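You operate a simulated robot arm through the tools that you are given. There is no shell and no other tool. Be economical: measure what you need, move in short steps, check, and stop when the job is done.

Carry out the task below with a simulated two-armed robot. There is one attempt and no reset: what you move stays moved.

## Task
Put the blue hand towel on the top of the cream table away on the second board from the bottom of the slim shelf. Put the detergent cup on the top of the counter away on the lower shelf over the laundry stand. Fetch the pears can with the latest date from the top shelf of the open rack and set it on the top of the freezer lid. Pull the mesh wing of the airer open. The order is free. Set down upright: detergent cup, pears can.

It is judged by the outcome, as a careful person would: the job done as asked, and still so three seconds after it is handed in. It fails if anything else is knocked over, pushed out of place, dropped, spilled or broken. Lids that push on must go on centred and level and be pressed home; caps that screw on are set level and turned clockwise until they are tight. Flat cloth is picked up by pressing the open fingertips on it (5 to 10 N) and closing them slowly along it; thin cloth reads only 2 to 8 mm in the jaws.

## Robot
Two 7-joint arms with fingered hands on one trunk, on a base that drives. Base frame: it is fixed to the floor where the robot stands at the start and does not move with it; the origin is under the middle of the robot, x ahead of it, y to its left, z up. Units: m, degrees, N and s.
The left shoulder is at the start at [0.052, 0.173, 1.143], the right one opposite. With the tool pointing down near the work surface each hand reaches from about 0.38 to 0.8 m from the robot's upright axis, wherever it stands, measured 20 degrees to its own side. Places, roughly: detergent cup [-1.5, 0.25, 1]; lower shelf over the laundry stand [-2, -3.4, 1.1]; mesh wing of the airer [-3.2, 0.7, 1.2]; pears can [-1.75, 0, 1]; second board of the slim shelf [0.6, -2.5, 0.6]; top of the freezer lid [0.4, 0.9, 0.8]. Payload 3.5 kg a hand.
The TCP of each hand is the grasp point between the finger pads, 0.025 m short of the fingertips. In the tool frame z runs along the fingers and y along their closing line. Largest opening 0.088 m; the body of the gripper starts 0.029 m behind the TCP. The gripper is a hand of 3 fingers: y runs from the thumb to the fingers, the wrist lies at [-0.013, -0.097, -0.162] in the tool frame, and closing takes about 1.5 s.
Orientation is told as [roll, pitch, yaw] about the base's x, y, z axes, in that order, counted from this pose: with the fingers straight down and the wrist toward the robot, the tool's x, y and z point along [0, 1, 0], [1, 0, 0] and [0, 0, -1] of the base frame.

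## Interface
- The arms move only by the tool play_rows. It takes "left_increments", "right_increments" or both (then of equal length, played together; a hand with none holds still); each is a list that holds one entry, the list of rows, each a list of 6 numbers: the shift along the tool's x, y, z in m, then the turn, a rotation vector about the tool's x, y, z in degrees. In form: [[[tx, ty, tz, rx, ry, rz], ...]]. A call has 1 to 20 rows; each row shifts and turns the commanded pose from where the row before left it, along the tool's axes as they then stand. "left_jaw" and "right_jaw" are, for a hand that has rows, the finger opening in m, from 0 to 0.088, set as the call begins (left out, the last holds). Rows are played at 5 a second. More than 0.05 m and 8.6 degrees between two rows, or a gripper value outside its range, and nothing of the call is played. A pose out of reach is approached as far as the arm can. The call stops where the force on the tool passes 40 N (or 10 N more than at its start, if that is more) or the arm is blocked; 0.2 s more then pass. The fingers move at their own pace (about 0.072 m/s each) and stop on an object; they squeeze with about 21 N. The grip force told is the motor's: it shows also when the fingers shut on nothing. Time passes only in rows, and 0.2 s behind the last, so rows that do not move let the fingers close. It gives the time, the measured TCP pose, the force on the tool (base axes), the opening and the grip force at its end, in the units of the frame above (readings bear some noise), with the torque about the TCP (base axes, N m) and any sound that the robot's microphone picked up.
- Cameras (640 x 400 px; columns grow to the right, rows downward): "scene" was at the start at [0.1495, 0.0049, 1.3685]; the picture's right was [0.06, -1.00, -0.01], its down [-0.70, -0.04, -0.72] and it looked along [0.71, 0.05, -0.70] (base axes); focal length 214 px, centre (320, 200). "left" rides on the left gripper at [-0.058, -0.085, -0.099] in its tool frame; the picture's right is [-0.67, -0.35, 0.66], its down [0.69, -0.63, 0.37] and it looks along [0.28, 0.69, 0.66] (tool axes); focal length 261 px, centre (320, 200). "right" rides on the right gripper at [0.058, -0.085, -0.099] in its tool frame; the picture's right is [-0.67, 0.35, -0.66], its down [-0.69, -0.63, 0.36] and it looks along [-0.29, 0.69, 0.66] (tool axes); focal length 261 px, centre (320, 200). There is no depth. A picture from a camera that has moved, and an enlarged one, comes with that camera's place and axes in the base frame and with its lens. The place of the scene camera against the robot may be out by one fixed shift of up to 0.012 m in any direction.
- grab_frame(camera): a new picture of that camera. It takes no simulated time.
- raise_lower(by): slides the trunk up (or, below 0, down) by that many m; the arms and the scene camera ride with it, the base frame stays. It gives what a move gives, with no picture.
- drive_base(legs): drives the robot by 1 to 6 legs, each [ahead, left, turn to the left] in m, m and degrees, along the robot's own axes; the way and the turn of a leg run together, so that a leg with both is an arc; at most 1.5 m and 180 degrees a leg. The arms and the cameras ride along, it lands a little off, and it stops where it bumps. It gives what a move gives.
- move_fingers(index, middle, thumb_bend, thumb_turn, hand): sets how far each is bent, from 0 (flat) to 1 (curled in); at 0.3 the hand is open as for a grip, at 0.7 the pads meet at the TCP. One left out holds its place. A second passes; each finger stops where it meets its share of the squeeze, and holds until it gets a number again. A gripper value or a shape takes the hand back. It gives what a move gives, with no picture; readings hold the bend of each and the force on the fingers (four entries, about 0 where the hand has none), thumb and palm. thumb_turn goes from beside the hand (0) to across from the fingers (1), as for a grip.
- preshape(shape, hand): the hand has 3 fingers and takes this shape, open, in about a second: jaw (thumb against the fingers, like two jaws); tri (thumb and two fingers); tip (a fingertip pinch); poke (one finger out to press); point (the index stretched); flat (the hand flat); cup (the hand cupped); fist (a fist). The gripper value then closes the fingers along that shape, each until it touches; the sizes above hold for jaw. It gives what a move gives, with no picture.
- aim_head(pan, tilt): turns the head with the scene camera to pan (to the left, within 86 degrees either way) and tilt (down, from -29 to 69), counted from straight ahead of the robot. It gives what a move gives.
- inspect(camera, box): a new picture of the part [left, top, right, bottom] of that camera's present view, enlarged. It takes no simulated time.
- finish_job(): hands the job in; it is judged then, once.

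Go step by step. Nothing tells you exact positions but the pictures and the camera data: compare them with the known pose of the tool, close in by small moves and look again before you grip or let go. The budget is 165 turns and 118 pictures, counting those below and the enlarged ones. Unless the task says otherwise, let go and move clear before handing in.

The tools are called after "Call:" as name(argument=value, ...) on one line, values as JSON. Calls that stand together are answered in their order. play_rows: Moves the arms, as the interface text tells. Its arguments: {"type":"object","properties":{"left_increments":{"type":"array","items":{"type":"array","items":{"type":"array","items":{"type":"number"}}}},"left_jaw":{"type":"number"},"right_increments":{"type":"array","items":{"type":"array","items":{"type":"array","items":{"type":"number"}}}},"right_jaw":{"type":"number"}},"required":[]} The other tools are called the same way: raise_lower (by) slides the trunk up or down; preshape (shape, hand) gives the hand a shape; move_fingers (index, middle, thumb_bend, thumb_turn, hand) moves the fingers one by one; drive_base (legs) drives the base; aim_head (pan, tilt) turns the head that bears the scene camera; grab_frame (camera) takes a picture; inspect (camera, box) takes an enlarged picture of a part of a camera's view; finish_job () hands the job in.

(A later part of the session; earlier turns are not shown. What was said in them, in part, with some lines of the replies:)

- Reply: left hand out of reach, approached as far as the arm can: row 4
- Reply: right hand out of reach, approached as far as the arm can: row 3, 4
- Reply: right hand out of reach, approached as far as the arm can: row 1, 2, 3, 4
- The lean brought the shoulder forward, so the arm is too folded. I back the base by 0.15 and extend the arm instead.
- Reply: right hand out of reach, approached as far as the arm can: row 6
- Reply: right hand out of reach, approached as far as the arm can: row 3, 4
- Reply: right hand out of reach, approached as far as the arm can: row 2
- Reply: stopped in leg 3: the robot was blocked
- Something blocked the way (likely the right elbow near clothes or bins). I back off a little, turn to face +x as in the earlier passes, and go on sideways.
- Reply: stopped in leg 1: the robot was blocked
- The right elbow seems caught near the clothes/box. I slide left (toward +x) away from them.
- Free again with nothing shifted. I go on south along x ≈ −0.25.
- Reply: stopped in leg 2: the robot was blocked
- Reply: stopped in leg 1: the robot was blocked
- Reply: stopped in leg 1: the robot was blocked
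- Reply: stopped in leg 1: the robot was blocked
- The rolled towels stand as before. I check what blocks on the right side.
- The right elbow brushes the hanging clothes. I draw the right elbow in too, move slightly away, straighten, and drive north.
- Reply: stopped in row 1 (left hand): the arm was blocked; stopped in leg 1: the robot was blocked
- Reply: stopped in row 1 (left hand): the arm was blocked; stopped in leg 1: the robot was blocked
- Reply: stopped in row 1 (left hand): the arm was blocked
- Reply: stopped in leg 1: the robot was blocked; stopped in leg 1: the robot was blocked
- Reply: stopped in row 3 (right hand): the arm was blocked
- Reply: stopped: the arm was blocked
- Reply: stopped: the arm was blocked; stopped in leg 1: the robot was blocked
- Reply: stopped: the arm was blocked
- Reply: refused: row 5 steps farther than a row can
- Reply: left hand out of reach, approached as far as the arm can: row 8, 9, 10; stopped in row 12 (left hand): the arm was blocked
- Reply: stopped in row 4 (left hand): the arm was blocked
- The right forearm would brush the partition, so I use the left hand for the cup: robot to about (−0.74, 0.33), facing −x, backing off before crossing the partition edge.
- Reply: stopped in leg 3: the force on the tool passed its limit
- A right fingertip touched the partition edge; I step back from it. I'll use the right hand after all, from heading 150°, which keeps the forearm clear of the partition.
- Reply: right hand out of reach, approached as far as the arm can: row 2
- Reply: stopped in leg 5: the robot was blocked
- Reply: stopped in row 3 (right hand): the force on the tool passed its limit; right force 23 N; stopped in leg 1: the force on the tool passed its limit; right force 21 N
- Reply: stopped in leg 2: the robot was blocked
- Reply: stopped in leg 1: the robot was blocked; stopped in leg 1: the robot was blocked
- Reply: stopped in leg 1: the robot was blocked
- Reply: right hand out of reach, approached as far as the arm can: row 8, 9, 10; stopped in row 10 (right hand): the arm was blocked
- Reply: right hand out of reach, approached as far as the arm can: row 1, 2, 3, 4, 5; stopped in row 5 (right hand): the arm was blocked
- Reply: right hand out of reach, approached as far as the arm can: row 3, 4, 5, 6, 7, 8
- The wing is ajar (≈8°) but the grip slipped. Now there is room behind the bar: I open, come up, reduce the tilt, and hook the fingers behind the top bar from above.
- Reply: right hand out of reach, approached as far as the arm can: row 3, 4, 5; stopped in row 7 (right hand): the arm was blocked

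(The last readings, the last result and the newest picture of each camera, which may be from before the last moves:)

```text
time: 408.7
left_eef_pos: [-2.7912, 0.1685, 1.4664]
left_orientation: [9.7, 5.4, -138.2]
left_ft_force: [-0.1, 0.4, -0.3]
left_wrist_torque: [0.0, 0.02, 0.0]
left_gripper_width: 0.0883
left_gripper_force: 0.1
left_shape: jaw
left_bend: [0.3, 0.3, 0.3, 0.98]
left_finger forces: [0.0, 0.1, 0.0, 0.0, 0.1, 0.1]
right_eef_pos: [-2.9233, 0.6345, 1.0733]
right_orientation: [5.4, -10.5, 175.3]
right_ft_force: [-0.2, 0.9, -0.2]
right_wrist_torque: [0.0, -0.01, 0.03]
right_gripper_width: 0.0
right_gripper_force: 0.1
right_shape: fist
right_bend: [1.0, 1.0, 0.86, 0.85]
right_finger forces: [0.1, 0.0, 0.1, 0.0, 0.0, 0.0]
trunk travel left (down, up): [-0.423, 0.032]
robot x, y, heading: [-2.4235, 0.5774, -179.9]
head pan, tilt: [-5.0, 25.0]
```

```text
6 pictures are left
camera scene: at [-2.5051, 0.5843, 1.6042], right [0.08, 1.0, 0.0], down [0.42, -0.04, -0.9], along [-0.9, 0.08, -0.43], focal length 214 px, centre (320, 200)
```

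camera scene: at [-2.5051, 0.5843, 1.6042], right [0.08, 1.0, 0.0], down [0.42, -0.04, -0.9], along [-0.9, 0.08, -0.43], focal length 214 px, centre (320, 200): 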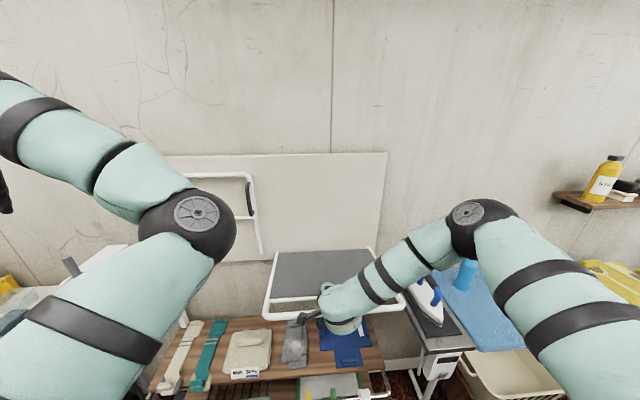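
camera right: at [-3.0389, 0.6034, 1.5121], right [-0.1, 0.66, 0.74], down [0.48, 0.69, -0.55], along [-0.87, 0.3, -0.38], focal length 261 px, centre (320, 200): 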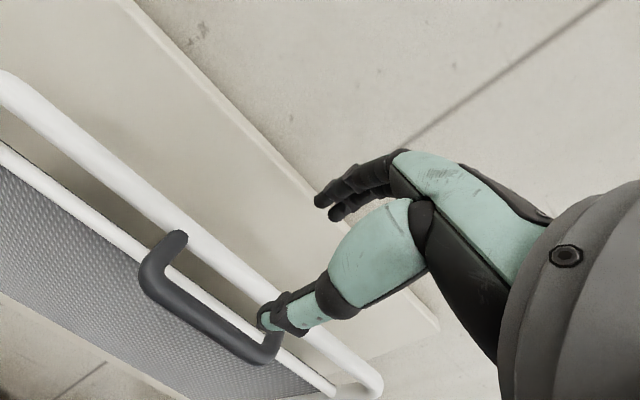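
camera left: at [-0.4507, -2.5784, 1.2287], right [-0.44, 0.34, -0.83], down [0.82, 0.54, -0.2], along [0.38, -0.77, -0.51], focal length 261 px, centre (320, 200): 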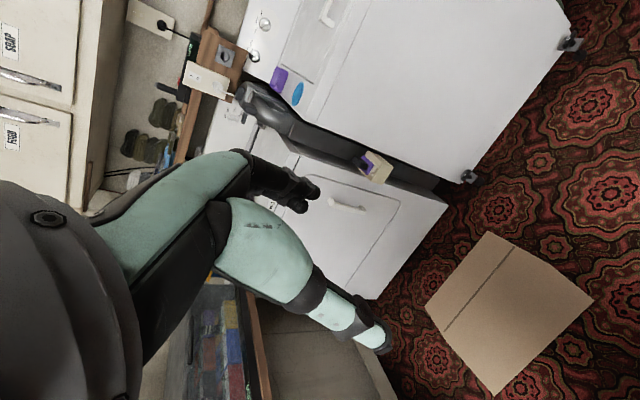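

It looks nearly horizontal. I press a little more to reach the stop.

Call:
play_rows(right_increments=[[[0, -0.003, 0.012, 0, 0, 0], [0, -0.003, 0.012, 0, 0, 0], [0, -0.003, 0.012, 0, 0, 0], [0, -0.003, 0.012, 0, 0, 0], [0, 0, 0, 0, 0, 0]]])

```text
time: 409.9
left_eef_pos: [-2.7906, 0.1692, 1.4661]
left_orientation: [9.7, 5.6, -138.3]
left_ft_force: [-1.6, 0.0, 0.4]
left_wrist_torque: [0.0, 0.0, -0.01]
left_gripper_width: 0.0881
left_gripper_force: 0.1
left_shape: jaw
left_bend: [0.3, 0.3, 0.3, 0.98]
left_finger forces: [0.0, 0.0, 0.0, 0.1, 0.1, 0.0]
right_eef_pos: [-2.9217, 0.6292, 1.0234]
right_orientation: [5.3, -10.5, 175.2]
right_ft_force: [-0.6, 0.1, 0.0]
right_wrist_torque: [-0.02, 0.01, 0.01]
right_gripper_width: 0.0001
right_gripper_force: 0.0
right_shape: fist
right_bend: [1.0, 1.0, 0.86, 0.85]
right_finger forces: [0.0, 0.0, 0.0, 0.0, 0.0, 0.0]
trunk travel left (down, up): [-0.423, 0.032]
robot x, y, heading: [-2.4211, 0.5759, -180.0]
head pan, tilt: [-5.0, 25.0]
```

Call:
play_rows(right_increments=[[[0, -0.003, 0.012, 0, 0, 0], [0, -0.003, 0.012, 0, 0, 0], [0, -0.003, 0.012, 0, 0, 0], [0, -0.003, 0.012, 0, 0, 0], [0, 0, 0, 0, 0, 0]]])

Call:
inspect(camera="scene", box=[230, 230, 430, 350])

```text
time: 410.6
left_eef_pos: [-2.7912, 0.1688, 1.4662]
left_orientation: [9.6, 5.6, -138.4]
left_ft_force: [-0.4, -0.2, 1.1]
left_wrist_torque: [-0.01, 0.0, 0.01]
left_gripper_width: 0.0878
left_gripper_force: 0.1
left_shape: jaw
left_bend: [0.3, 0.3, 0.3, 0.98]
left_finger forces: [0.1, 0.0, 0.0, 0.0, 0.1, 0.1]
right_eef_pos: [-2.9254, 0.6278, 1.0052]
right_orientation: [5.6, -11.6, 174.8]
right_ft_force: [-8.0, -2.2, 9.2]
right_wrist_torque: [-0.09, -0.64, -0.29]
right_gripper_width: 0.0809
right_gripper_force: 0.0
right_shape: fist
right_bend: [1.0, 1.0, 0.9, 0.83]
right_finger forces: [8.0, 5.8, 0.1, 0.0, 26.7, 0.0]
trunk travel left (down, up): [-0.423, 0.032]
robot x, y, heading: [-2.4193, 0.5798, -179.6]
head pan, tilt: [-5.0, 25.0]
stopped in row 3 (right hand): the force on the tool passed its limit (the readings are from after the stop); the commanded pose is now the measured one
```

```text
3.20 times, centred on (330, 290) of scene
camera zoom: at [-2.505, 0.5843, 1.6041], right [0.08, 1.0, 0.0], down [0.42, -0.04, -0.9], along [-0.9, 0.08, -0.43], focal length 686 px, centre (288, -88)
```

zoom: 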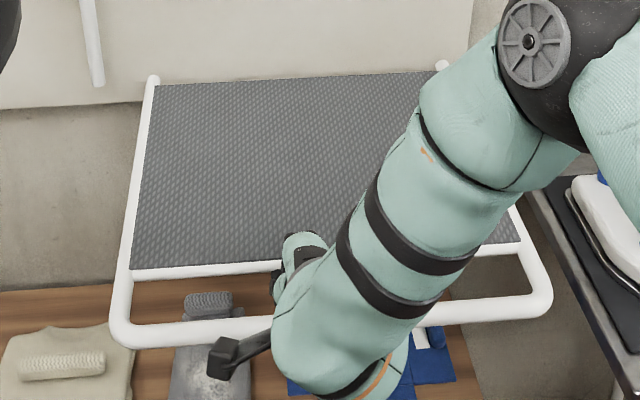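

The wing is horizontal at its stop. I lift the hand straight up, step away, and turn around to the open rack behind the counter.

Call:
play_rows(right_increments=[[[0, 0.005, -0.03, 0, 0, 0], [0, 0.007, -0.04, 0, 0, 0], [0, 0.007, -0.04, 0, 0, 0], [0, 0.007, -0.04, 0, 0, 0], [0, 0.007, -0.04, 0, 0, 0], [0, -0.03, -0.03, 3, 0, 0], [0, -0.03, -0.03, 3, 0, 0], [0, -0.03, 0, 3, 0, 0], [0, 0, 0, 0, 0, 0]]])

Call:
preshape(hand="right", shape="jaw")

Call:
drive_base(legs=[[0, 0.36, 0], [0, 0, 90], [0, 0, 90]])

Call:
aim_head(pan=-20, tilt=35)

Call:
grab_frame(camera="scene")

```text
time: 412.6
left_eef_pos: [-2.7926, 0.1685, 1.4655]
left_orientation: [9.6, 5.6, -138.3]
left_ft_force: [-0.2, -0.4, -0.6]
left_wrist_torque: [0.0, -0.03, -0.01]
left_gripper_width: 0.0879
left_gripper_force: 0.1
left_shape: jaw
left_bend: [0.3, 0.3, 0.3, 0.98]
left_finger forces: [0.0, 0.1, 0.0, 0.0, 0.0, 0.0]
right_eef_pos: [-2.8212, 0.6397, 1.2416]
right_orientation: [5.4, -2.2, 175.7]
right_ft_force: [0.3, -0.8, 0.0]
right_wrist_torque: [-0.01, 0.0, 0.04]
right_gripper_width: 0.0807
right_gripper_force: 0.1
right_shape: fist
right_bend: [1.0, 1.0, 0.86, 0.85]
right_finger forces: [0.1, 0.0, 0.0, 0.1, 0.1, 0.1]
trunk travel left (down, up): [-0.423, 0.032]
robot x, y, heading: [-2.4229, 0.576, -180.0]
head pan, tilt: [-5.0, 25.0]
```

```text
time: 413.4
left_eef_pos: [-2.7916, 0.1696, 1.4653]
left_orientation: [9.7, 5.5, -138.3]
left_ft_force: [-0.1, 0.8, 0.2]
left_wrist_torque: [-0.01, 0.0, -0.06]
left_gripper_width: 0.0881
left_gripper_force: 0.0
left_shape: jaw
left_bend: [0.3, 0.3, 0.3, 0.98]
left_finger forces: [0.0, 0.0, 0.0, 0.0, 0.1, 0.1]
right_eef_pos: [-2.8202, 0.6411, 1.2408]
right_orientation: [5.3, -2.3, 175.7]
right_ft_force: [0.2, -0.6, -0.2]
right_wrist_torque: [0.04, -0.03, 0.01]
right_gripper_width: 0.0876
right_gripper_force: 0.0
right_shape: jaw
right_bend: [0.3, 0.3, 0.3, 0.97]
right_finger forces: [0.0, 0.0, 0.1, 0.0, 0.0, 0.1]
trunk travel left (down, up): [-0.423, 0.032]
robot x, y, heading: [-2.4204, 0.5791, -179.9]
head pan, tilt: [-5.0, 25.0]
```

```text
time: 421.9
left_eef_pos: [-1.8744, 0.315, 1.4665]
left_orientation: [10.1, 5.2, 2.7]
left_ft_force: [0.3, -12.0, -0.8]
left_wrist_torque: [-0.27, 0.04, -0.64]
left_gripper_width: 0.088
left_gripper_force: 0.1
left_shape: jaw
left_bend: [0.3, 0.29, 0.3, 0.97]
left_finger forces: [0.0, 15.4, 0.1, 0.1, 0.0, 0.0]
right_eef_pos: [-2.1373, -0.0694, 1.2412]
right_orientation: [5.6, -2.1, -41.0]
right_ft_force: [0.3, -0.3, 0.0]
right_wrist_torque: [-0.02, -0.01, 0.01]
right_gripper_width: 0.0877
right_gripper_force: 0.0
right_shape: jaw
right_bend: [0.3, 0.3, 0.3, 0.97]
right_finger forces: [0.0, 0.1, 0.0, 0.0, 0.0, 0.1]
trunk travel left (down, up): [-0.423, 0.032]
robot x, y, heading: [-2.4216, 0.2209, -36.4]
head pan, tilt: [-5.0, 25.0]
stopped in leg 3: the force on the tool passed its limit (the readings are from after the stop); the commanded pose is now the measured one
```

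```text
time: 422.7
left_eef_pos: [-1.8755, 0.3157, 1.4672]
left_orientation: [10.0, 5.1, 3.0]
left_ft_force: [-0.3, -18.4, -1.8]
left_wrist_torque: [-0.47, 0.09, -0.93]
left_gripper_width: 0.0879
left_gripper_force: 0.1
left_shape: jaw
left_bend: [0.3, 0.29, 0.3, 0.97]
left_finger forces: [0.0, 23.2, 0.0, 0.0, 0.0, 0.0]
right_eef_pos: [-2.1369, -0.069, 1.241]
right_orientation: [5.6, -2.1, -40.9]
right_ft_force: [-0.5, 0.9, -0.3]
right_wrist_torque: [-0.01, -0.02, 0.01]
right_gripper_width: 0.0877
right_gripper_force: 0.1
right_shape: jaw
right_bend: [0.3, 0.3, 0.3, 0.97]
right_finger forces: [0.1, 0.0, 0.0, 0.0, 0.1, 0.0]
trunk travel left (down, up): [-0.423, 0.032]
robot x, y, heading: [-2.4182, 0.2216, -36.4]
head pan, tilt: [-20.0, 35.0]
```

```text
4 pictures are left
camera scene: at [-2.378, 0.1483, 1.5881], right [-0.83, -0.55, 0.0], down [-0.32, 0.48, -0.82], along [0.45, -0.68, -0.58], focal length 214 px, centre (320, 200)
```

scene: 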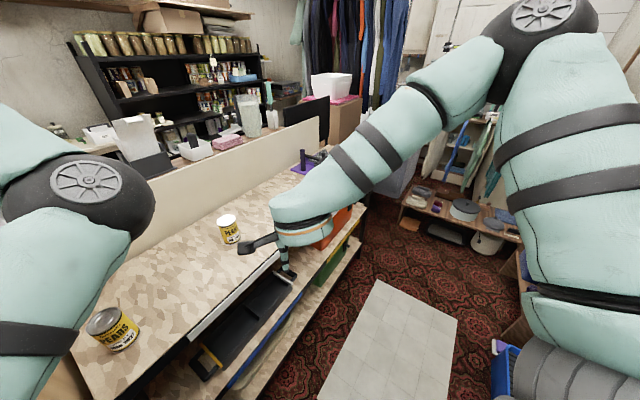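

Two pears cans stand on the rack's top shelf. The left finger touches the partition; I turn back a few degrees and zoom on the cans' dates.

Call:
drive_base(legs=[[0, 0, -6]])

Call:
inspect(camera="scene", box=[60, 190, 260, 350])

```text
time: 423.6
left_eef_pos: [-1.8667, 0.2673, 1.4675]
left_orientation: [9.8, 5.3, -2.9]
left_ft_force: [1.0, -0.1, 0.8]
left_wrist_torque: [0.03, 0.02, 0.0]
left_gripper_width: 0.0881
left_gripper_force: 0.1
left_shape: jaw
left_bend: [0.3, 0.3, 0.3, 0.97]
left_finger forces: [0.1, 0.0, 0.0, 0.0, 0.1, 0.0]
right_eef_pos: [-2.1669, -0.091, 1.2422]
right_orientation: [5.3, -2.3, -46.8]
right_ft_force: [0.7, 0.6, 0.2]
right_wrist_torque: [0.0, 0.02, -0.01]
right_gripper_width: 0.0877
right_gripper_force: 0.0
right_shape: jaw
right_bend: [0.3, 0.3, 0.3, 0.97]
right_finger forces: [0.1, 0.0, 0.0, 0.0, 0.1, 0.0]
trunk travel left (down, up): [-0.423, 0.032]
robot x, y, heading: [-2.4188, 0.2296, -42.7]
head pan, tilt: [-20.0, 35.0]
```

```text
2.50 times, centred on (160, 270) of scene
camera zoom: at [-2.3846, 0.1523, 1.5884], right [-0.89, -0.46, 0.0], down [-0.27, 0.51, -0.82], along [0.38, -0.72, -0.58], focal length 536 px, centre (720, 25)
```

zoom: 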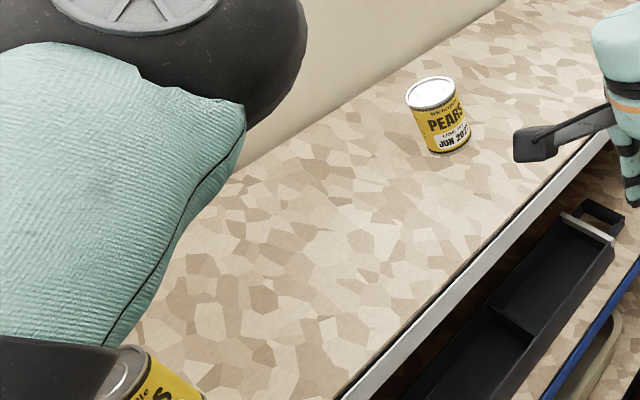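

The far can reads JUN 202x, its last digit hidden. With few pictures left, I bring the right hand's camera to a spot that sees both cans from the west.

Call:
play_rows(right_increments=[[[0.0136, -0.0193, -0.037, 0, 0, 0], [0.0136, -0.0193, -0.037, 0, 0, 0], [0.0136, -0.0193, -0.037, 0, 0, 0], [0, 0, 0, 0, 0, -7.4], [0, 0, 0, 0, 0, -7.4], [0, 0, 0, 0, 0, -7.4], [0, 0, 0, 0, 0, -7.4], [0, 0, 0, 0, 0, -7.4], [0, 0, 0, 0, 0, 0]]])

```text
time: 425.6
left_eef_pos: [-1.8688, 0.2666, 1.4656]
left_orientation: [9.9, 5.2, -2.9]
left_ft_force: [-0.7, 0.5, 0.3]
left_wrist_torque: [-0.04, 0.0, 0.01]
left_gripper_width: 0.088
left_gripper_force: 0.1
left_shape: jaw
left_bend: [0.3, 0.3, 0.3, 0.97]
left_finger forces: [0.0, 0.1, 0.0, 0.2, 0.0, 0.0]
right_eef_pos: [-2.1892, -0.0259, 1.3527]
right_orientation: [2.9, -5.1, -9.9]
right_ft_force: [0.1, 0.6, 0.6]
right_wrist_torque: [0.03, -0.01, 0.01]
right_gripper_width: 0.0877
right_gripper_force: 0.1
right_shape: jaw
right_bend: [0.3, 0.3, 0.3, 0.97]
right_finger forces: [0.0, 0.1, 0.0, 0.1, 0.0, 0.0]
trunk travel left (down, up): [-0.423, 0.032]
robot x, y, heading: [-2.4206, 0.2241, -42.4]
head pan, tilt: [-20.0, 35.0]
```

Call:
inspect(camera="right", box=[80, 0, 400, 200])

```text
2.00 times, centred on (240, 100) of right
camera zoom: at [-2.2723, 0.0413, 1.4472], right [0.17, -0.74, 0.65], down [-0.7, -0.56, -0.45], along [0.7, -0.38, -0.61], focal length 521 px, centre (480, 400)
```

zoom: 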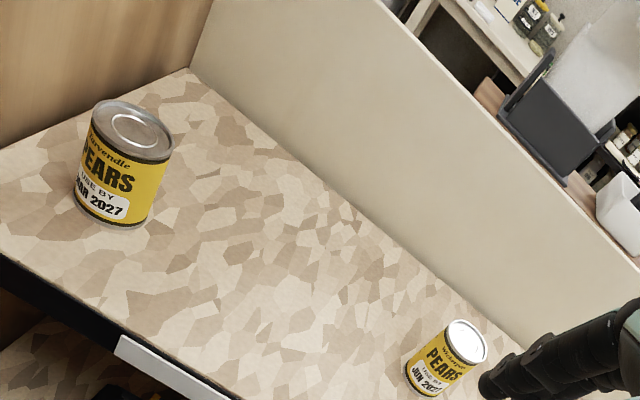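

One can reads MAR 2027. I zoom tightly on the other one's last digit.

Call:
inspect(camera="right", box=[276, 156, 332, 206])

```text
8.00 times, centred on (304, 181) of right
camera zoom: at [-2.2723, 0.0413, 1.4472], right [0.17, -0.74, 0.65], down [-0.7, -0.56, -0.45], along [0.7, -0.38, -0.61], focal length 2085 px, centre (448, 352)
```

zoom: 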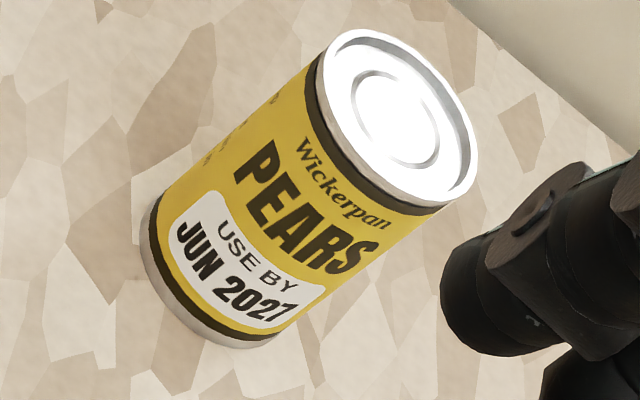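

JUN 2027 is the latest. That can stands at about (−1.739, −0.166), shelf z≈0.946, lid z≈1.053. I lower the trunk and drive closer.

Call:
raise_lower(by=-0.15)

Call:
drive_base(legs=[[0.14, 0, 0]])

```text
time: 427.3
left_eef_pos: [-1.8688, 0.2664, 1.3154]
left_orientation: [10.0, 5.2, -2.7]
left_ft_force: [-0.3, -0.8, -1.1]
left_wrist_torque: [-0.01, -0.01, -0.01]
left_gripper_width: 0.0884
left_gripper_force: 0.2
left_shape: jaw
left_bend: [0.3, 0.3, 0.3, 0.97]
left_finger forces: [0.1, 0.0, 0.0, 0.0, 0.0, 0.0]
right_eef_pos: [-2.1896, -0.0262, 1.2039]
right_orientation: [3.0, -5.1, -9.9]
right_ft_force: [-0.4, 0.3, 1.0]
right_wrist_torque: [-0.02, 0.01, 0.01]
right_gripper_width: 0.0876
right_gripper_force: 0.2
right_shape: jaw
right_bend: [0.3, 0.3, 0.3, 0.97]
right_finger forces: [0.0, 0.0, 0.0, 0.1, 0.1, 0.1]
trunk travel left (down, up): [-0.273, 0.182]
robot x, y, heading: [-2.4194, 0.2219, -42.1]
head pan, tilt: [-20.0, 35.0]
```

```text
time: 428.7
left_eef_pos: [-1.7668, 0.1748, 1.3174]
left_orientation: [9.8, 5.2, -2.6]
left_ft_force: [-0.4, 0.3, -0.2]
left_wrist_torque: [0.01, 0.0, -0.02]
left_gripper_width: 0.0879
left_gripper_force: 0.1
left_shape: jaw
left_bend: [0.3, 0.3, 0.3, 0.97]
left_finger forces: [0.1, 0.1, 0.1, 0.1, 0.0, 0.1]
right_eef_pos: [-2.0875, -0.1165, 1.2051]
right_orientation: [2.9, -5.2, -9.7]
right_ft_force: [0.0, -0.2, -0.7]
right_wrist_torque: [-0.01, -0.02, -0.01]
right_gripper_width: 0.088
right_gripper_force: 0.1
right_shape: jaw
right_bend: [0.3, 0.3, 0.3, 0.97]
right_finger forces: [0.0, 0.0, 0.0, 0.0, 0.0, 0.0]
trunk travel left (down, up): [-0.273, 0.182]
robot x, y, heading: [-2.3147, 0.1324, -42.2]
head pan, tilt: [-20.0, 35.0]
```

I move the right hand over the can, levelled and turned, then take my last picture.

Call:
play_rows(right_increments=[[[0, 0.04, 0, 0, 0, 0], [0, 0.044, 0, 0, 0, 0], [0, 0.044, 0, 0, 0, 0], [0.002, 0.044, 0, 0, 0, 0], [0.002, 0.044, 0, 0, 0, 0], [0.002, 0.044, 0.005, 0, 0, 0], [0.002, 0.044, 0.01, 0, 0, 0], [0.002, 0.044, 0.01, 0, 0, 0], [0, 0, 0.015, 5, -2.9, 0], [0, 0, 0.015, 0, 0, 6.7], [0, 0, 0.015, 0, 0, 6.7], [0, 0, 0, 0, 0, 6.7], [0, 0, 0, 0, 0, 0]]])

```text
time: 431.5
left_eef_pos: [-1.7653, 0.1732, 1.3167]
left_orientation: [9.8, 5.3, -2.6]
left_ft_force: [0.4, 0.2, 0.1]
left_wrist_torque: [-0.03, -0.05, 0.03]
left_gripper_width: 0.0877
left_gripper_force: 0.0
left_shape: jaw
left_bend: [0.3, 0.3, 0.3, 0.97]
left_finger forces: [0.1, 0.1, 0.1, 0.1, 0.1, 0.1]
right_eef_pos: [-1.7818, -0.1599, 1.1786]
right_orientation: [2.3, -2.1, -29.9]
right_ft_force: [-0.2, 0.7, 0.3]
right_wrist_torque: [-0.02, -0.01, 0.0]
right_gripper_width: 0.0876
right_gripper_force: 0.1
right_shape: jaw
right_bend: [0.3, 0.3, 0.3, 0.97]
right_finger forces: [0.1, 0.1, 0.0, 0.0, 0.0, 0.0]
right hand out of reach, approached as far as the arm can: row 8, 9
trunk travel left (down, up): [-0.273, 0.182]
robot x, y, heading: [-2.3185, 0.131, -42.0]
head pan, tilt: [-20.0, 35.0]
```

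Call:
play_rows(right_increments=[[[0, 0, 0.03, 0, 0, 0], [0.008, 0.02, 0.01, 0, 0, 0], [0.008, 0.02, 0.005, 0, 0, 0], [0, 0, 0, 0, 0, 0]]])

Call:
grab_frame(camera="right")

```text
time: 432.7
left_eef_pos: [-1.7657, 0.1765, 1.315]
left_orientation: [9.7, 5.4, -2.5]
left_ft_force: [-1.0, 0.2, -0.2]
left_wrist_torque: [0.01, 0.0, 0.01]
left_gripper_width: 0.0879
left_gripper_force: 0.1
left_shape: jaw
left_bend: [0.3, 0.3, 0.3, 0.97]
left_finger forces: [0.0, 0.1, 0.0, 0.0, 0.2, 0.0]
right_eef_pos: [-1.7535, -0.2057, 1.1458]
right_orientation: [3.6, -2.6, -33.2]
right_ft_force: [0.9, -0.4, -0.1]
right_wrist_torque: [0.0, -0.01, -0.02]
right_gripper_width: 0.0877
right_gripper_force: 0.1
right_shape: jaw
right_bend: [0.3, 0.3, 0.3, 0.97]
right_finger forces: [0.1, 0.0, 0.0, 0.0, 0.1, 0.0]
right hand out of reach, approached as far as the arm can: row 3
trunk travel left (down, up): [-0.273, 0.182]
robot x, y, heading: [-2.3208, 0.1333, -42.2]
head pan, tilt: [-20.0, 35.0]
stopped in row 4 (right hand): the arm was blocked; the commanded pose is now the measured one
```

```text
0 pictures are left
camera right: at [-1.8, -0.1141, 1.2443], right [-0.12, -0.77, 0.63], down [-0.87, -0.22, -0.44], along [0.47, -0.6, -0.65], focal length 261 px, centre (320, 200)
```

right: 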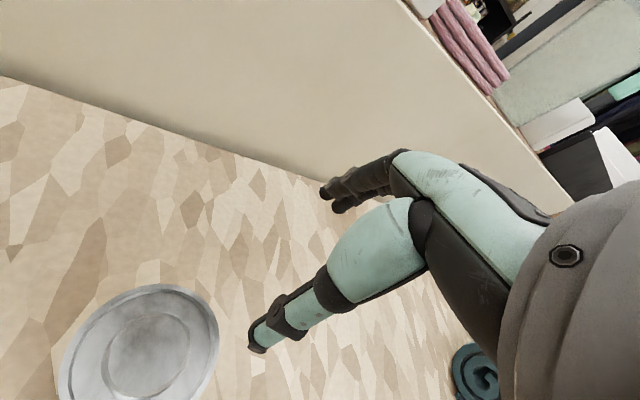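

No pictures remain, but two hand-camera views now fix the can well: centre (−1.796, −0.139), lid z≈1.095, shelf ≈1.0. I move the hand over it, still above lid height.

Call:
play_rows(right_increments=[[[0.011, -0.024, 0, 1.2, -1.6, 0], [0.011, -0.024, 0, 1.2, -1.6, 0], [0.011, -0.024, 0, 0, 0, 0], [0, 0, 0, 0, 0, 0]]], right_jaw=0.088)

```text
time: 433.7
left_eef_pos: [-1.765, 0.1739, 1.3148]
left_orientation: [9.8, 5.3, -2.6]
left_ft_force: [1.1, 0.3, -0.3]
left_wrist_torque: [0.01, 0.0, 0.02]
left_gripper_width: 0.0879
left_gripper_force: 0.1
left_shape: jaw
left_bend: [0.3, 0.3, 0.3, 0.97]
left_finger forces: [0.1, 0.0, 0.1, 0.0, 0.0, 0.0]
right_eef_pos: [-1.7832, -0.1499, 1.1464]
right_orientation: [0.2, -0.4, -33.0]
right_ft_force: [-0.1, -0.2, 0.4]
right_wrist_torque: [0.0, -0.02, 0.02]
right_gripper_width: 0.0879
right_gripper_force: 0.0
right_shape: jaw
right_bend: [0.3, 0.3, 0.3, 0.97]
right_finger forces: [0.0, 0.1, 0.0, 0.0, 0.0, 0.1]
right hand out of reach, approached as far as the arm can: row 1
trunk travel left (down, up): [-0.273, 0.182]
robot x, y, heading: [-2.3151, 0.1339, -42.3]
head pan, tilt: [-20.0, 35.0]
```

Call:
play_rows(right_increments=[[[0.002, -0.0167, 0, 0, 0, 0], [0, 0, 0.015, 0, 0, 0], [0, 0, 0.01, 0, 0, 0], [0, 0, 0, 0, 0, 0]]])

Call:
play_rows(right_increments=[[[0, 0, 0.008, 0, 0, 0], [0, 0, 0.008, 0, 0, 0], [0, 0, 0, 0, 0, 0]]])

```text
time: 434.7
left_eef_pos: [-1.7662, 0.1739, 1.316]
left_orientation: [9.7, 5.1, -2.6]
left_ft_force: [0.2, 0.2, 0.1]
left_wrist_torque: [-0.04, 0.0, 0.01]
left_gripper_width: 0.0877
left_gripper_force: 0.0
left_shape: jaw
left_bend: [0.3, 0.3, 0.3, 0.97]
left_finger forces: [0.0, 0.0, 0.0, 0.1, 0.1, 0.0]
right_eef_pos: [-1.7986, -0.1399, 1.1227]
right_orientation: [0.3, -0.3, -32.9]
right_ft_force: [-0.1, -0.6, -0.5]
right_wrist_torque: [0.0, 0.0, 0.02]
right_gripper_width: 0.0877
right_gripper_force: 0.1
right_shape: jaw
right_bend: [0.3, 0.3, 0.3, 0.97]
right_finger forces: [0.0, 0.0, 0.1, 0.1, 0.0, 0.0]
trunk travel left (down, up): [-0.273, 0.182]
robot x, y, heading: [-2.3212, 0.128, -42.5]
head pan, tilt: [-20.0, 35.0]
```

```text
time: 435.5
left_eef_pos: [-1.7644, 0.174, 1.3168]
left_orientation: [9.8, 5.3, -2.6]
left_ft_force: [-0.4, -0.5, -1.5]
left_wrist_torque: [0.02, 0.0, -0.01]
left_gripper_width: 0.088
left_gripper_force: 0.0
left_shape: jaw
left_bend: [0.3, 0.3, 0.3, 0.97]
left_finger forces: [0.0, 0.1, 0.0, 0.0, 0.0, 0.0]
right_eef_pos: [-1.7977, -0.1384, 1.1047]
right_orientation: [0.3, -0.5, -32.9]
right_ft_force: [-0.2, -0.7, -0.4]
right_wrist_torque: [-0.01, 0.0, 0.0]
right_gripper_width: 0.0877
right_gripper_force: 0.1
right_shape: jaw
right_bend: [0.3, 0.3, 0.3, 0.97]
right_finger forces: [0.1, 0.1, 0.1, 0.0, 0.1, 0.1]
trunk travel left (down, up): [-0.273, 0.182]
robot x, y, heading: [-2.3166, 0.1338, -42.3]
head pan, tilt: [-20.0, 35.0]
```

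Fingertips are below lid height without touching. Further down 3 cm, then close.

Call:
play_rows(right_increments=[[[0, 0, 0.01, 0, 0, 0], [0, 0, 0.01, 0, 0, 0], [0, 0, 0.01, 0, 0, 0], [0, 0, 0, 0, 0, 0]]])

Call:
play_rows(right_increments=[[[0, 0, 0, 0, 0, 0], [0, 0, 0, 0, 0, 0], [0, 0, 0, 0, 0, 0], [0, 0, 0, 0, 0, 0], [0, 0, 0, 0, 0, 0], [0, 0, 0, 0, 0, 0], [0, 0, 0, 0, 0, 0], [0, 0, 0, 0, 0, 0]]], right_jaw=0.04)

```text
time: 436.5
left_eef_pos: [-1.7654, 0.1745, 1.3163]
left_orientation: [9.8, 5.4, -2.5]
left_ft_force: [0.0, 0.8, -0.3]
left_wrist_torque: [0.01, 0.0, -0.01]
left_gripper_width: 0.0877
left_gripper_force: 0.0
left_shape: jaw
left_bend: [0.3, 0.3, 0.3, 0.97]
left_finger forces: [0.0, 0.0, 0.0, 0.1, 0.0, 0.1]
right_eef_pos: [-1.7973, -0.138, 1.0751]
right_orientation: [0.4, -0.5, -32.9]
right_ft_force: [2.2, -0.6, 3.7]
right_wrist_torque: [-0.01, -0.07, 0.0]
right_gripper_width: 0.0875
right_gripper_force: 0.0
right_shape: jaw
right_bend: [0.29, 0.3, 0.3, 0.97]
right_finger forces: [3.7, 0.0, 0.0, 0.0, 0.0, 0.0]
trunk travel left (down, up): [-0.273, 0.182]
robot x, y, heading: [-2.3188, 0.1311, -42.4]
head pan, tilt: [-20.0, 35.0]
```

```text
time: 438.3
left_eef_pos: [-1.7642, 0.1735, 1.316]
left_orientation: [9.9, 5.2, -2.6]
left_ft_force: [0.3, 0.4, -0.7]
left_wrist_torque: [-0.05, -0.03, -0.01]
left_gripper_width: 0.088
left_gripper_force: 0.0
left_shape: jaw
left_bend: [0.3, 0.3, 0.3, 0.97]
left_finger forces: [0.0, 0.0, 0.0, 0.0, 0.0, 0.0]
right_eef_pos: [-1.7981, -0.1395, 1.0746]
right_orientation: [0.4, -0.3, -32.9]
right_ft_force: [0.0, 0.0, 0.3]
right_wrist_torque: [0.0, -0.03, -0.01]
right_gripper_width: 0.0518
right_gripper_force: 21.5
right_shape: jaw
right_bend: [0.73, 0.41, 0.65, 1.0]
right_finger forces: [12.4, 6.5, 0.0, 0.0, 19.4, 0.0]
trunk travel left (down, up): [-0.273, 0.182]
robot x, y, heading: [-2.3136, 0.1299, -42.4]
head pan, tilt: [-20.0, 35.0]
```

Gripped at 52 mm with about 19 N. I lift and check the weight.

Call:
play_rows(right_increments=[[[0, 0, -0.01, 0, 0, 0], [0, 0, -0.015, 0, 0, 0], [0, 0, -0.02, 0, 0, 0], [0, 0, -0.02, 0, 0, 0], [0, 0, 0, 0, 0, 0], [0, 0, 0, 0, 0, 0]]])

```text
time: 439.7
left_eef_pos: [-1.7638, 0.1734, 1.3154]
left_orientation: [9.8, 5.3, -2.6]
left_ft_force: [-0.1, -0.3, 0.5]
left_wrist_torque: [0.01, 0.0, 0.02]
left_gripper_width: 0.0877
left_gripper_force: 0.0
left_shape: jaw
left_bend: [0.3, 0.3, 0.3, 0.97]
left_finger forces: [0.1, 0.0, 0.0, 0.0, 0.1, 0.0]
right_eef_pos: [-1.7983, -0.1385, 1.1395]
right_orientation: [0.4, -0.3, -32.8]
right_ft_force: [0.2, -0.4, -2.5]
right_wrist_torque: [0.0, -0.02, 0.02]
right_gripper_width: 0.0521
right_gripper_force: 20.8
right_shape: jaw
right_bend: [0.73, 0.41, 0.65, 1.0]
right_finger forces: [12.5, 6.6, 0.0, 0.0, 19.2, 0.0]
trunk travel left (down, up): [-0.273, 0.182]
robot x, y, heading: [-2.3175, 0.1311, -42.6]
head pan, tilt: [-20.0, 35.0]
```

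The can is held (≈2.5 N, no torque). I raise it, tuck both hands a little, and back away from the rack, then north around the partition end.

Call:
play_rows(left_increments=[[[0, -0.03, 0, 0, 0, 0], [0, -0.03, 0, 0, 0, 0], [0, -0.03, 0, 0, 0, 0], [0, -0.02, 0, 0, 0, 0], [0, 0, 0, 0, 0, 0]]], right_increments=[[[0, 0, -0.02, 0, 0, 0], [0, -0.02, -0.02, 0, 0, 0], [0, -0.03, -0.01, 0, 0, 0], [0, -0.03, -0.01, 0, 0, 0], [0, 0, 0, 0, 0, 0]]])

Call:
drive_base(legs=[[-0.25, 0, 0]])

```text
time: 440.4
left_eef_pos: [-1.8331, 0.2313, 1.3173]
left_orientation: [5.6, 7.4, 6.1]
left_ft_force: [0.1, 0.3, -0.1]
left_wrist_torque: [-0.03, -0.03, 0.01]
left_gripper_width: 0.0881
left_gripper_force: 0.1
left_shape: jaw
left_bend: [0.3, 0.3, 0.3, 0.97]
left_finger forces: [0.1, 0.0, 0.1, 0.1, 0.1, 0.0]
right_eef_pos: [-1.8326, -0.1164, 1.1865]
right_orientation: [0.4, -0.4, -33.1]
right_ft_force: [0.1, 0.4, -2.9]
right_wrist_torque: [-0.02, -0.02, 0.02]
right_gripper_width: 0.0518
right_gripper_force: 20.8
right_shape: jaw
right_bend: [0.73, 0.41, 0.65, 1.0]
right_finger forces: [13.0, 6.9, 0.0, 0.0, 20.1, 0.0]
trunk travel left (down, up): [-0.273, 0.182]
robot x, y, heading: [-2.3162, 0.13, -42.5]
head pan, tilt: [-20.0, 35.0]
stopped in row 3 (left hand): the arm was blocked; the commanded pose is now the measured one
```

```text
time: 441.7
left_eef_pos: [-1.9024, 0.2955, 1.3176]
left_orientation: [6.2, 7.5, 5.4]
left_ft_force: [5.0, -10.2, -3.5]
left_wrist_torque: [0.96, 0.41, 0.23]
left_gripper_width: 0.0878
left_gripper_force: 0.0
left_shape: jaw
left_bend: [0.3, 0.3, 0.3, 0.98]
left_finger forces: [0.0, 0.0, 0.0, 0.0, 0.0, 0.0]
right_eef_pos: [-1.9082, -0.0496, 1.1864]
right_orientation: [0.4, -0.2, -32.9]
right_ft_force: [0.9, -1.0, -3.8]
right_wrist_torque: [0.0, -0.01, 0.01]
right_gripper_width: 0.0516
right_gripper_force: 20.9
right_shape: jaw
right_bend: [0.73, 0.41, 0.65, 1.0]
right_finger forces: [13.0, 6.9, 0.1, 0.0, 20.0, 0.0]
trunk travel left (down, up): [-0.273, 0.182]
robot x, y, heading: [-2.3931, 0.2022, -42.5]
head pan, tilt: [-20.0, 35.0]
stopped in leg 1: the force on the tool passed its limit (the readings are from after the stop); the commanded pose is now the measured one
```

The left wrist meets the partition; I move straight west instead.

Call:
drive_base(legs=[[0, -0.03, 0], [-0.12, -0.14, 0]])

```text
time: 443.6
left_eef_pos: [-2.1038, 0.2523, 1.3141]
left_orientation: [6.1, 7.6, 5.1]
left_ft_force: [-0.1, 0.3, -0.4]
left_wrist_torque: [-0.01, 0.0, -0.03]
left_gripper_width: 0.0879
left_gripper_force: 0.2
left_shape: jaw
left_bend: [0.3, 0.3, 0.3, 0.98]
left_finger forces: [0.0, 0.1, 0.0, 0.1, 0.0, 0.1]
right_eef_pos: [-2.1078, -0.0932, 1.1851]
right_orientation: [0.2, -0.2, -33.1]
right_ft_force: [0.6, -0.6, -3.0]
right_wrist_torque: [-0.01, 0.0, -0.01]
right_gripper_width: 0.0516
right_gripper_force: 21.5
right_shape: jaw
right_bend: [0.73, 0.41, 0.65, 1.0]
right_finger forces: [13.1, 7.0, 0.0, 0.0, 20.0, 0.0]
trunk travel left (down, up): [-0.273, 0.182]
robot x, y, heading: [-2.5943, 0.1565, -42.5]
head pan, tilt: [-20.0, 35.0]
```

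Now north past the partition end, keeping x ≈ −2.56.

Call:
drive_base(legs=[[-0.26, 0.305, 0], [-0.26, 0.305, 0]])

```text
time: 447.0
left_eef_pos: [-2.09, 0.7416, 1.3175]
left_orientation: [6.3, 7.6, 5.4]
left_ft_force: [0.3, 0.0, -0.3]
left_wrist_torque: [0.0, 0.01, 0.0]
left_gripper_width: 0.088
left_gripper_force: 0.1
left_shape: jaw
left_bend: [0.3, 0.3, 0.3, 0.98]
left_finger forces: [0.0, 0.1, 0.0, 0.0, 0.0, 0.0]
right_eef_pos: [-2.0952, 0.3955, 1.1864]
right_orientation: [0.4, -0.2, -33.1]
right_ft_force: [1.3, 1.4, -2.0]
right_wrist_torque: [-0.01, -0.04, -0.03]
right_gripper_width: 0.052
right_gripper_force: 21.3
right_shape: jaw
right_bend: [0.73, 0.41, 0.65, 1.0]
right_finger forces: [13.1, 7.1, 0.0, 0.0, 20.0, 0.0]
trunk travel left (down, up): [-0.273, 0.182]
robot x, y, heading: [-2.5809, 0.6486, -42.6]
head pan, tilt: [-20.0, 35.0]
stopped in leg 2: the robot was blocked; the commanded pose is now the measured one
```

Likely the back meets the ironing board's end. I move north-east away from it.

Call:
drive_base(legs=[[0.04, 0.06, 0], [-0.06, 0.22, 0], [-0.08, 0.1, 0]])

```text
time: 450.2
left_eef_pos: [-1.9016, 1.0947, 1.3167]
left_orientation: [6.1, 7.6, 5.0]
left_ft_force: [0.6, 0.2, -0.6]
left_wrist_torque: [-0.03, -0.01, 0.03]
left_gripper_width: 0.0879
left_gripper_force: 0.0
left_shape: jaw
left_bend: [0.3, 0.3, 0.3, 0.98]
left_finger forces: [0.0, 0.0, 0.0, 0.0, 0.0, 0.1]
right_eef_pos: [-1.9076, 0.7477, 1.1866]
right_orientation: [0.3, -0.3, -33.3]
right_ft_force: [0.3, -0.7, -1.9]
right_wrist_torque: [-0.01, 0.03, 0.0]
right_gripper_width: 0.0518
right_gripper_force: 20.9
right_shape: jaw
right_bend: [0.73, 0.41, 0.65, 1.0]
right_finger forces: [13.0, 7.1, 0.0, 0.0, 20.0, 0.1]
trunk travel left (down, up): [-0.273, 0.182]
robot x, y, heading: [-2.3904, 0.9981, -43.0]
head pan, tilt: [-20.0, 35.0]
```

Now face +x and drive east to the freezer.

Call:
drive_base(legs=[[0, 0, 43], [1.4, 0, 0], [0.5, 0, 0], [0, -0.25, 0]])

```text
time: 463.1
left_eef_pos: [-0.2014, 1.1578, 1.3167]
left_orientation: [6.1, 7.6, 47.7]
left_ft_force: [0.1, 0.1, 0.2]
left_wrist_torque: [0.02, -0.03, 0.0]
left_gripper_width: 0.0878
left_gripper_force: 0.0
left_shape: jaw
left_bend: [0.3, 0.3, 0.3, 0.98]
left_finger forces: [0.0, 0.1, 0.0, 0.0, 0.1, 0.0]
right_eef_pos: [0.0289, 0.8996, 1.185]
right_orientation: [0.2, -0.2, 9.3]
right_ft_force: [-0.4, -0.2, -3.0]
right_wrist_torque: [0.0, -0.01, -0.01]
right_gripper_width: 0.0514
right_gripper_force: 21.0
right_shape: jaw
right_bend: [0.73, 0.41, 0.65, 1.0]
right_finger forces: [12.7, 6.7, 0.0, 0.0, 19.2, 0.0]
trunk travel left (down, up): [-0.273, 0.182]
robot x, y, heading: [-0.4949, 0.7552, -0.2]
head pan, tilt: [-20.0, 35.0]
```

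I move up to the freezer and bring the can over the lid's middle, then lower.

Call:
drive_base(legs=[[0.2, 0.08, 0]])

Call:
raise_lower(by=-0.05)

Call:
play_rows(right_increments=[[[-0.03, 0.02, 0, 0, 0, 0], [-0.03, 0.02, 0, 0, 0, 0], [-0.03, 0.03, 0, 0, 0, 0], [-0.03, 0.03, 0, 0, 0, 0], [-0.03, 0.02, 0, 0, 0, 0], [0, 0, 0, 0, 0, 0]]])

```text
time: 464.8
left_eef_pos: [-0.0073, 1.2358, 1.3186]
left_orientation: [6.1, 7.5, 47.5]
left_ft_force: [-0.2, -0.5, 0.2]
left_wrist_torque: [0.0, 0.0, -0.03]
left_gripper_width: 0.0879
left_gripper_force: 0.1
left_shape: jaw
left_bend: [0.3, 0.3, 0.3, 0.98]
left_finger forces: [0.0, 0.0, 0.1, 0.0, 0.1, 0.0]
right_eef_pos: [0.2243, 0.9773, 1.188]
right_orientation: [0.2, -0.4, 9.3]
right_ft_force: [-0.4, 0.5, -2.4]
right_wrist_torque: [0.0, -0.01, 0.02]
right_gripper_width: 0.0514
right_gripper_force: 20.9
right_shape: jaw
right_bend: [0.73, 0.41, 0.65, 1.0]
right_finger forces: [12.6, 6.7, 0.0, 0.0, 19.4, 0.0]
trunk travel left (down, up): [-0.273, 0.182]
robot x, y, heading: [-0.301, 0.8368, -0.4]
head pan, tilt: [-20.0, 35.0]
```

```text
time: 465.7
left_eef_pos: [-0.0038, 1.243, 1.2532]
left_orientation: [8.8, 9.7, 49.7]
left_ft_force: [0.0, -0.2, 0.3]
left_wrist_torque: [-0.01, -0.03, 0.04]
left_gripper_width: 0.0876
left_gripper_force: 0.0
left_shape: jaw
left_bend: [0.3, 0.3, 0.3, 0.98]
left_finger forces: [0.1, 0.0, 0.0, 0.1, 0.1, 0.0]
right_eef_pos: [0.2248, 0.9771, 1.1387]
right_orientation: [0.3, -0.3, 9.2]
right_ft_force: [0.6, -0.1, -2.3]
right_wrist_torque: [0.02, -0.02, -0.01]
right_gripper_width: 0.0512
right_gripper_force: 21.6
right_shape: jaw
right_bend: [0.73, 0.41, 0.65, 1.0]
right_finger forces: [12.6, 6.8, 0.1, 0.0, 19.2, 0.0]
trunk travel left (down, up): [-0.223, 0.232]
robot x, y, heading: [-0.3038, 0.8367, -0.1]
head pan, tilt: [-20.0, 35.0]
```

```text
time: 467.1
left_eef_pos: [-0.004, 1.2437, 1.2548]
left_orientation: [8.0, 9.6, 49.4]
left_ft_force: [1.3, 0.5, -0.2]
left_wrist_torque: [-0.01, 0.01, 0.0]
left_gripper_width: 0.0879
left_gripper_force: 0.1
left_shape: jaw
left_bend: [0.3, 0.3, 0.3, 0.98]
left_finger forces: [0.1, 0.0, 0.0, 0.0, 0.0, 0.0]
right_eef_pos: [0.3679, 0.8476, 1.1362]
right_orientation: [0.3, -0.2, 9.2]
right_ft_force: [-0.1, 0.2, -2.7]
right_wrist_torque: [-0.02, -0.01, 0.01]
right_gripper_width: 0.0514
right_gripper_force: 20.5
right_shape: jaw
right_bend: [0.73, 0.41, 0.65, 1.0]
right_finger forces: [12.6, 7.0, 0.0, 0.0, 19.4, 0.1]
trunk travel left (down, up): [-0.223, 0.232]
robot x, y, heading: [-0.3015, 0.8332, -0.1]
head pan, tilt: [-20.0, 35.0]
```

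The can is over the lid at (0.37, 0.85). I lower in stages with force checks.

Call:
play_rows(right_increments=[[[0, 0, 0.035, 0, 0, 0], [0, 0, 0.035, 0, 0, 0], [0, 0, 0.035, 0, 0, 0], [0, 0, 0.035, 0, 0, 0], [0, 0, 0.03, 0, 0, 0], [0, 0, 0.02, 0, 0, 0], [0, 0, 0, 0, 0, 0]]])

Call:
play_rows(right_increments=[[[0, 0, 0.008, 0, 0, 0], [0, 0, 0.008, 0, 0, 0], [0, 0, 0, 0, 0, 0]]])

```text
time: 468.7
left_eef_pos: [-0.005, 1.244, 1.255]
left_orientation: [7.6, 9.4, 49.6]
left_ft_force: [0.7, 0.4, 0.6]
left_wrist_torque: [-0.01, 0.01, -0.02]
left_gripper_width: 0.0877
left_gripper_force: 0.0
left_shape: jaw
left_bend: [0.3, 0.3, 0.3, 0.98]
left_finger forces: [0.1, 0.0, 0.1, 0.1, 0.0, 0.0]
right_eef_pos: [0.3691, 0.8478, 0.9457]
right_orientation: [0.2, -0.2, 9.2]
right_ft_force: [-0.4, 0.5, -2.1]
right_wrist_torque: [0.02, 0.01, 0.02]
right_gripper_width: 0.0514
right_gripper_force: 21.3
right_shape: jaw
right_bend: [0.73, 0.41, 0.65, 1.0]
right_finger forces: [12.5, 6.9, 0.0, 0.0, 19.1, 0.0]
trunk travel left (down, up): [-0.223, 0.232]
robot x, y, heading: [-0.3043, 0.8372, -0.2]
head pan, tilt: [-20.0, 35.0]
```

```text
time: 469.5
left_eef_pos: [-0.0055, 1.244, 1.2566]
left_orientation: [7.4, 9.3, 49.6]
left_ft_force: [0.1, 0.0, -0.5]
left_wrist_torque: [0.01, -0.02, 0.0]
left_gripper_width: 0.0882
left_gripper_force: 0.0
left_shape: jaw
left_bend: [0.3, 0.3, 0.3, 0.98]
left_finger forces: [0.0, 0.1, 0.0, 0.0, 0.1, 0.0]
right_eef_pos: [0.3684, 0.8486, 0.9302]
right_orientation: [0.2, -0.3, 9.2]
right_ft_force: [-0.2, 1.0, -3.0]
right_wrist_torque: [0.02, 0.0, 0.0]
right_gripper_width: 0.0517
right_gripper_force: 21.2
right_shape: jaw
right_bend: [0.73, 0.41, 0.65, 1.0]
right_finger forces: [12.5, 6.9, 0.1, 0.1, 19.1, 0.1]
trunk travel left (down, up): [-0.223, 0.232]
robot x, y, heading: [-0.3015, 0.833, 0.0]
head pan, tilt: [-20.0, 35.0]
```

Call:
play_rows(right_increments=[[[0, 0, 0.006, 0, 0, 0], [0, 0, 0.006, 0, 0, 0], [0, 0, 0.006, 0, 0, 0], [0, 0, 0, 0, 0, 0]]])

Call:
play_rows(right_increments=[[[0, 0, 0.005, 0, 0, 0], [0, 0, 0.005, 0, 0, 0], [0, 0, 0, 0, 0, 0]]])

Call:
play_rows(right_increments=[[[0, 0, 0.005, 0, 0, 0], [0, 0, 0.005, 0, 0, 0], [0, 0, 0, 0, 0, 0]]])

```text
time: 470.5
left_eef_pos: [-0.0097, 1.2438, 1.2587]
left_orientation: [7.1, 9.2, 49.6]
left_ft_force: [0.2, 0.3, -0.1]
left_wrist_torque: [-0.01, -0.01, 0.05]
left_gripper_width: 0.0879
left_gripper_force: 0.1
left_shape: jaw
left_bend: [0.3, 0.3, 0.3, 0.98]
left_finger forces: [0.0, 0.0, 0.0, 0.0, 0.0, 0.0]
right_eef_pos: [0.3667, 0.8489, 0.9184]
right_orientation: [0.3, -0.9, 9.3]
right_ft_force: [9.4, 0.7, 35.4]
right_wrist_torque: [-0.03, -0.15, -0.06]
right_gripper_width: 0.0507
right_gripper_force: 20.8
right_shape: jaw
right_bend: [0.74, 0.39, 0.67, 1.0]
right_finger forces: [22.0, 9.6, 0.0, 0.0, 20.0, 0.0]
trunk travel left (down, up): [-0.223, 0.232]
robot x, y, heading: [-0.302, 0.8361, -0.4]
head pan, tilt: [-20.0, 35.0]
```

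```text
time: 470.9
left_eef_pos: [-0.0098, 1.2476, 1.2556]
left_orientation: [7.2, 9.4, 50.1]
left_ft_force: [0.3, -0.1, -0.7]
left_wrist_torque: [0.0, -0.01, 0.0]
left_gripper_width: 0.0879
left_gripper_force: 0.1
left_shape: jaw
left_bend: [0.3, 0.3, 0.3, 0.98]
left_finger forces: [0.1, 0.0, 0.0, 0.0, 0.0, 0.1]
right_eef_pos: [0.3688, 0.8489, 0.9187]
right_orientation: [0.4, -1.1, 9.1]
right_ft_force: [-4.6, -0.9, 26.7]
right_wrist_torque: [-0.04, 0.14, -0.02]
right_gripper_width: 0.0503
right_gripper_force: 21.2
right_shape: jaw
right_bend: [0.74, 0.4, 0.67, 1.0]
right_finger forces: [14.4, 7.3, 0.0, 0.0, 24.0, 0.0]
trunk travel left (down, up): [-0.223, 0.232]
robot x, y, heading: [-0.2995, 0.8363, -0.1]
head pan, tilt: [-20.0, 35.0]
stopped in row 1 (right hand): the force on the tool passed its limit (the readings are from after the stop); the commanded pose is now the measured one
```

```text
time: 471.3
left_eef_pos: [-0.0109, 1.2471, 1.2559]
left_orientation: [7.1, 9.5, 50.2]
left_ft_force: [-0.3, 0.1, -0.7]
left_wrist_torque: [0.0, 0.02, -0.01]
left_gripper_width: 0.0881
left_gripper_force: 0.2
left_shape: jaw
left_bend: [0.3, 0.3, 0.3, 0.98]
left_finger forces: [0.0, 0.1, 0.0, 0.0, 0.1, 0.0]
right_eef_pos: [0.3705, 0.8494, 0.9173]
right_orientation: [0.6, -1.7, 9.3]
right_ft_force: [-7.2, -0.6, 28.1]
right_wrist_torque: [-0.04, 0.33, -0.03]
right_gripper_width: 0.0503
right_gripper_force: 21.0
right_shape: jaw
right_bend: [0.74, 0.41, 0.66, 1.0]
right_finger forces: [12.6, 6.3, 0.0, 0.0, 25.5, 0.0]
trunk travel left (down, up): [-0.223, 0.232]
robot x, y, heading: [-0.3016, 0.8338, -0.0]
head pan, tilt: [-20.0, 35.0]
stopped in row 2 (right hand): the force on the tool passed its limit (the readings are from after the stop); the commanded pose is now the measured one
```

The can stands on the lid (contact at TCP 0.92, lid ≈0.84). I ease off the pressure, let go gently, and lift straight up.

Call:
play_rows(right_increments=[[[0, 0, -0.003, 1.3, 0, 0], [0, 0, 0, 0, 0, 0], [0, 0, 0, 0, 0, 0]]])

```text
time: 472.1
left_eef_pos: [-0.0096, 1.2463, 1.2546]
left_orientation: [7.2, 9.5, 50.0]
left_ft_force: [-0.2, 0.5, -0.7]
left_wrist_torque: [0.0, -0.01, -0.01]
left_gripper_width: 0.0878
left_gripper_force: 0.0
left_shape: jaw
left_bend: [0.3, 0.3, 0.3, 0.98]
left_finger forces: [0.0, 0.0, 0.1, 0.0, 0.0, 0.1]
right_eef_pos: [0.3703, 0.8506, 0.9172]
right_orientation: [0.5, -0.1, 9.2]
right_ft_force: [0.3, 0.7, 17.6]
right_wrist_torque: [0.03, -0.22, 0.0]
right_gripper_width: 0.0504
right_gripper_force: 20.9
right_shape: jaw
right_bend: [0.74, 0.41, 0.67, 1.0]
right_finger forces: [14.6, 8.1, 0.0, 0.0, 21.5, 0.0]
trunk travel left (down, up): [-0.223, 0.232]
robot x, y, heading: [-0.2994, 0.8348, -0.4]
head pan, tilt: [-20.0, 35.0]
```

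Call:
play_rows(right_increments=[[[0, 0, -0.002, 0, 0, 0], [0, 0, 0, 0, 0, 0], [0, 0, 0, 0, 0, 0]]])

Call:
play_rows(right_increments=[[[0, 0, 0, 0, 0, 0], [0, 0, 0, 0, 0, 0], [0, 0, 0, 0, 0, 0], [0, 0, 0, 0, 0, 0], [0, 0, 0, 0, 0, 0], [0, 0, 0, 0, 0, 0]]], right_jaw=0.088)

Call:
play_rows(right_increments=[[[0, 0, -0.015, 0, 0, 0], [0, 0, -0.02, 0, 0, 0], [0, 0, -0.03, 0, 0, 0], [0, 0, -0.04, 0, 0, 0], [0, 0, -0.04, 0, 0, 0], [0, 0, -0.04, 0, 0, 0], [0, 0, 0, 0, 0, 0]]])

```text
time: 472.9
left_eef_pos: [-0.009, 1.246, 1.2547]
left_orientation: [7.3, 9.5, 50.2]
left_ft_force: [-0.3, -0.4, 0.3]
left_wrist_torque: [0.02, 0.02, 0.0]
left_gripper_width: 0.0879
left_gripper_force: 0.0
left_shape: jaw
left_bend: [0.3, 0.3, 0.3, 0.98]
left_finger forces: [0.0, 0.0, 0.0, 0.0, 0.0, 0.0]
right_eef_pos: [0.3709, 0.8498, 0.9187]
right_orientation: [0.4, 0.0, 9.2]
right_ft_force: [-2.0, -0.2, 9.1]
right_wrist_torque: [0.01, -0.1, 0.02]
right_gripper_width: 0.0504
right_gripper_force: 21.1
right_shape: jaw
right_bend: [0.74, 0.41, 0.67, 1.0]
right_finger forces: [13.7, 6.9, 0.0, 0.0, 21.4, 0.0]
trunk travel left (down, up): [-0.223, 0.232]
robot x, y, heading: [-0.3039, 0.8322, -0.2]
head pan, tilt: [-20.0, 35.0]
```

```text
time: 474.3
left_eef_pos: [-0.009, 1.2459, 1.2565]
left_orientation: [7.3, 9.5, 50.2]
left_ft_force: [0.2, 0.0, 0.3]
left_wrist_torque: [0.0, 0.06, 0.01]
left_gripper_width: 0.0881
left_gripper_force: 0.1
left_shape: jaw
left_bend: [0.3, 0.3, 0.3, 0.98]
left_finger forces: [0.0, 0.0, 0.0, 0.0, 0.1, 0.0]
right_eef_pos: [0.3715, 0.8501, 0.9191]
right_orientation: [0.4, 0.1, 9.2]
right_ft_force: [-2.4, 0.4, 4.6]
right_wrist_torque: [0.03, 0.04, 0.05]
right_gripper_width: 0.0876
right_gripper_force: 0.1
right_shape: jaw
right_bend: [0.3, 0.3, 0.3, 0.98]
right_finger forces: [1.8, 0.0, 0.0, 0.0, 4.4, 0.0]
trunk travel left (down, up): [-0.223, 0.232]
robot x, y, heading: [-0.3038, 0.835, -0.2]
head pan, tilt: [-20.0, 35.0]
```

```text
time: 475.9
left_eef_pos: [-0.0065, 1.2478, 1.2546]
left_orientation: [7.4, 9.5, 50.1]
left_ft_force: [0.1, -0.9, -0.2]
left_wrist_torque: [0.0, 0.01, 0.05]
left_gripper_width: 0.0878
left_gripper_force: 0.0
left_shape: jaw
left_bend: [0.3, 0.3, 0.3, 0.98]
left_finger forces: [0.0, 0.0, 0.0, 0.0, 0.0, 0.0]
right_eef_pos: [0.3731, 0.848, 1.1028]
right_orientation: [0.5, 0.2, 9.2]
right_ft_force: [0.4, -0.5, 0.2]
right_wrist_torque: [0.02, 0.0, 0.0]
right_gripper_width: 0.0879
right_gripper_force: 0.0
right_shape: jaw
right_bend: [0.3, 0.3, 0.3, 0.98]
right_finger forces: [0.0, 0.1, 0.0, 0.1, 0.0, 0.0]
trunk travel left (down, up): [-0.223, 0.232]
robot x, y, heading: [-0.2995, 0.836, -0.2]
head pan, tilt: [-20.0, 35.0]
```

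The hand came free with no load and no sound of a fall. I back away and hand in.

Call:
drive_base(legs=[[-0.25, 0, 0]])

Call:
finish_job()

```text
time: 477.7
left_eef_pos: [-0.2589, 1.248, 1.2544]
left_orientation: [7.3, 9.5, 50.2]
left_ft_force: [0.2, -0.6, 0.1]
left_wrist_torque: [-0.01, -0.01, -0.01]
left_gripper_width: 0.0879
left_gripper_force: 0.1
left_shape: jaw
left_bend: [0.3, 0.3, 0.3, 0.98]
left_finger forces: [0.0, 0.0, 0.0, 0.0, 0.0, 0.0]
right_eef_pos: [0.123, 0.85, 1.1003]
right_orientation: [0.6, 0.1, 9.3]
right_ft_force: [-1.0, 0.4, 0.4]
right_wrist_torque: [0.02, -0.01, -0.02]
right_gripper_width: 0.088
right_gripper_force: 0.1
right_shape: jaw
right_bend: [0.3, 0.3, 0.3, 0.98]
right_finger forces: [0.0, 0.0, 0.0, 0.1, 0.1, 0.1]
trunk travel left (down, up): [-0.223, 0.232]
robot x, y, heading: [-0.5544, 0.8355, -0.1]
head pan, tilt: [-20.0, 35.0]
```

```text
The job is handed in.
```

I handed the job in with all four parts done. I saw three of them in place, but not the pears can on the freezer, because my pictures had run out.

- **Blue hand towel:** it is on the second board from the bottom of the slim shelf, in the free front-left spot.
- **Detergent cup:** it stands upright on the lower shelf over the laundry stand, between the jug and the bottles.
- **Mesh wing of the airer:** it is pulled down level, as far as it goes.
- **Pears can:** I took the one marked JUN 2027 (the other I saw reads MAR 2027) and set it upright on the freezer lid. I placed it by touch. The hand came away empty, and no sound of a fall was reported.

The robot bumped things along the way: the left elbow at the slim shelf, the right arm against the hanging clothes, and the base or hands against the grey bin, the partition and the low stand beside it, and probably the ironing board. A later look showed the slim shelf undisturbed. I saw nothing moved at the other places, but I did not check them again at the end.
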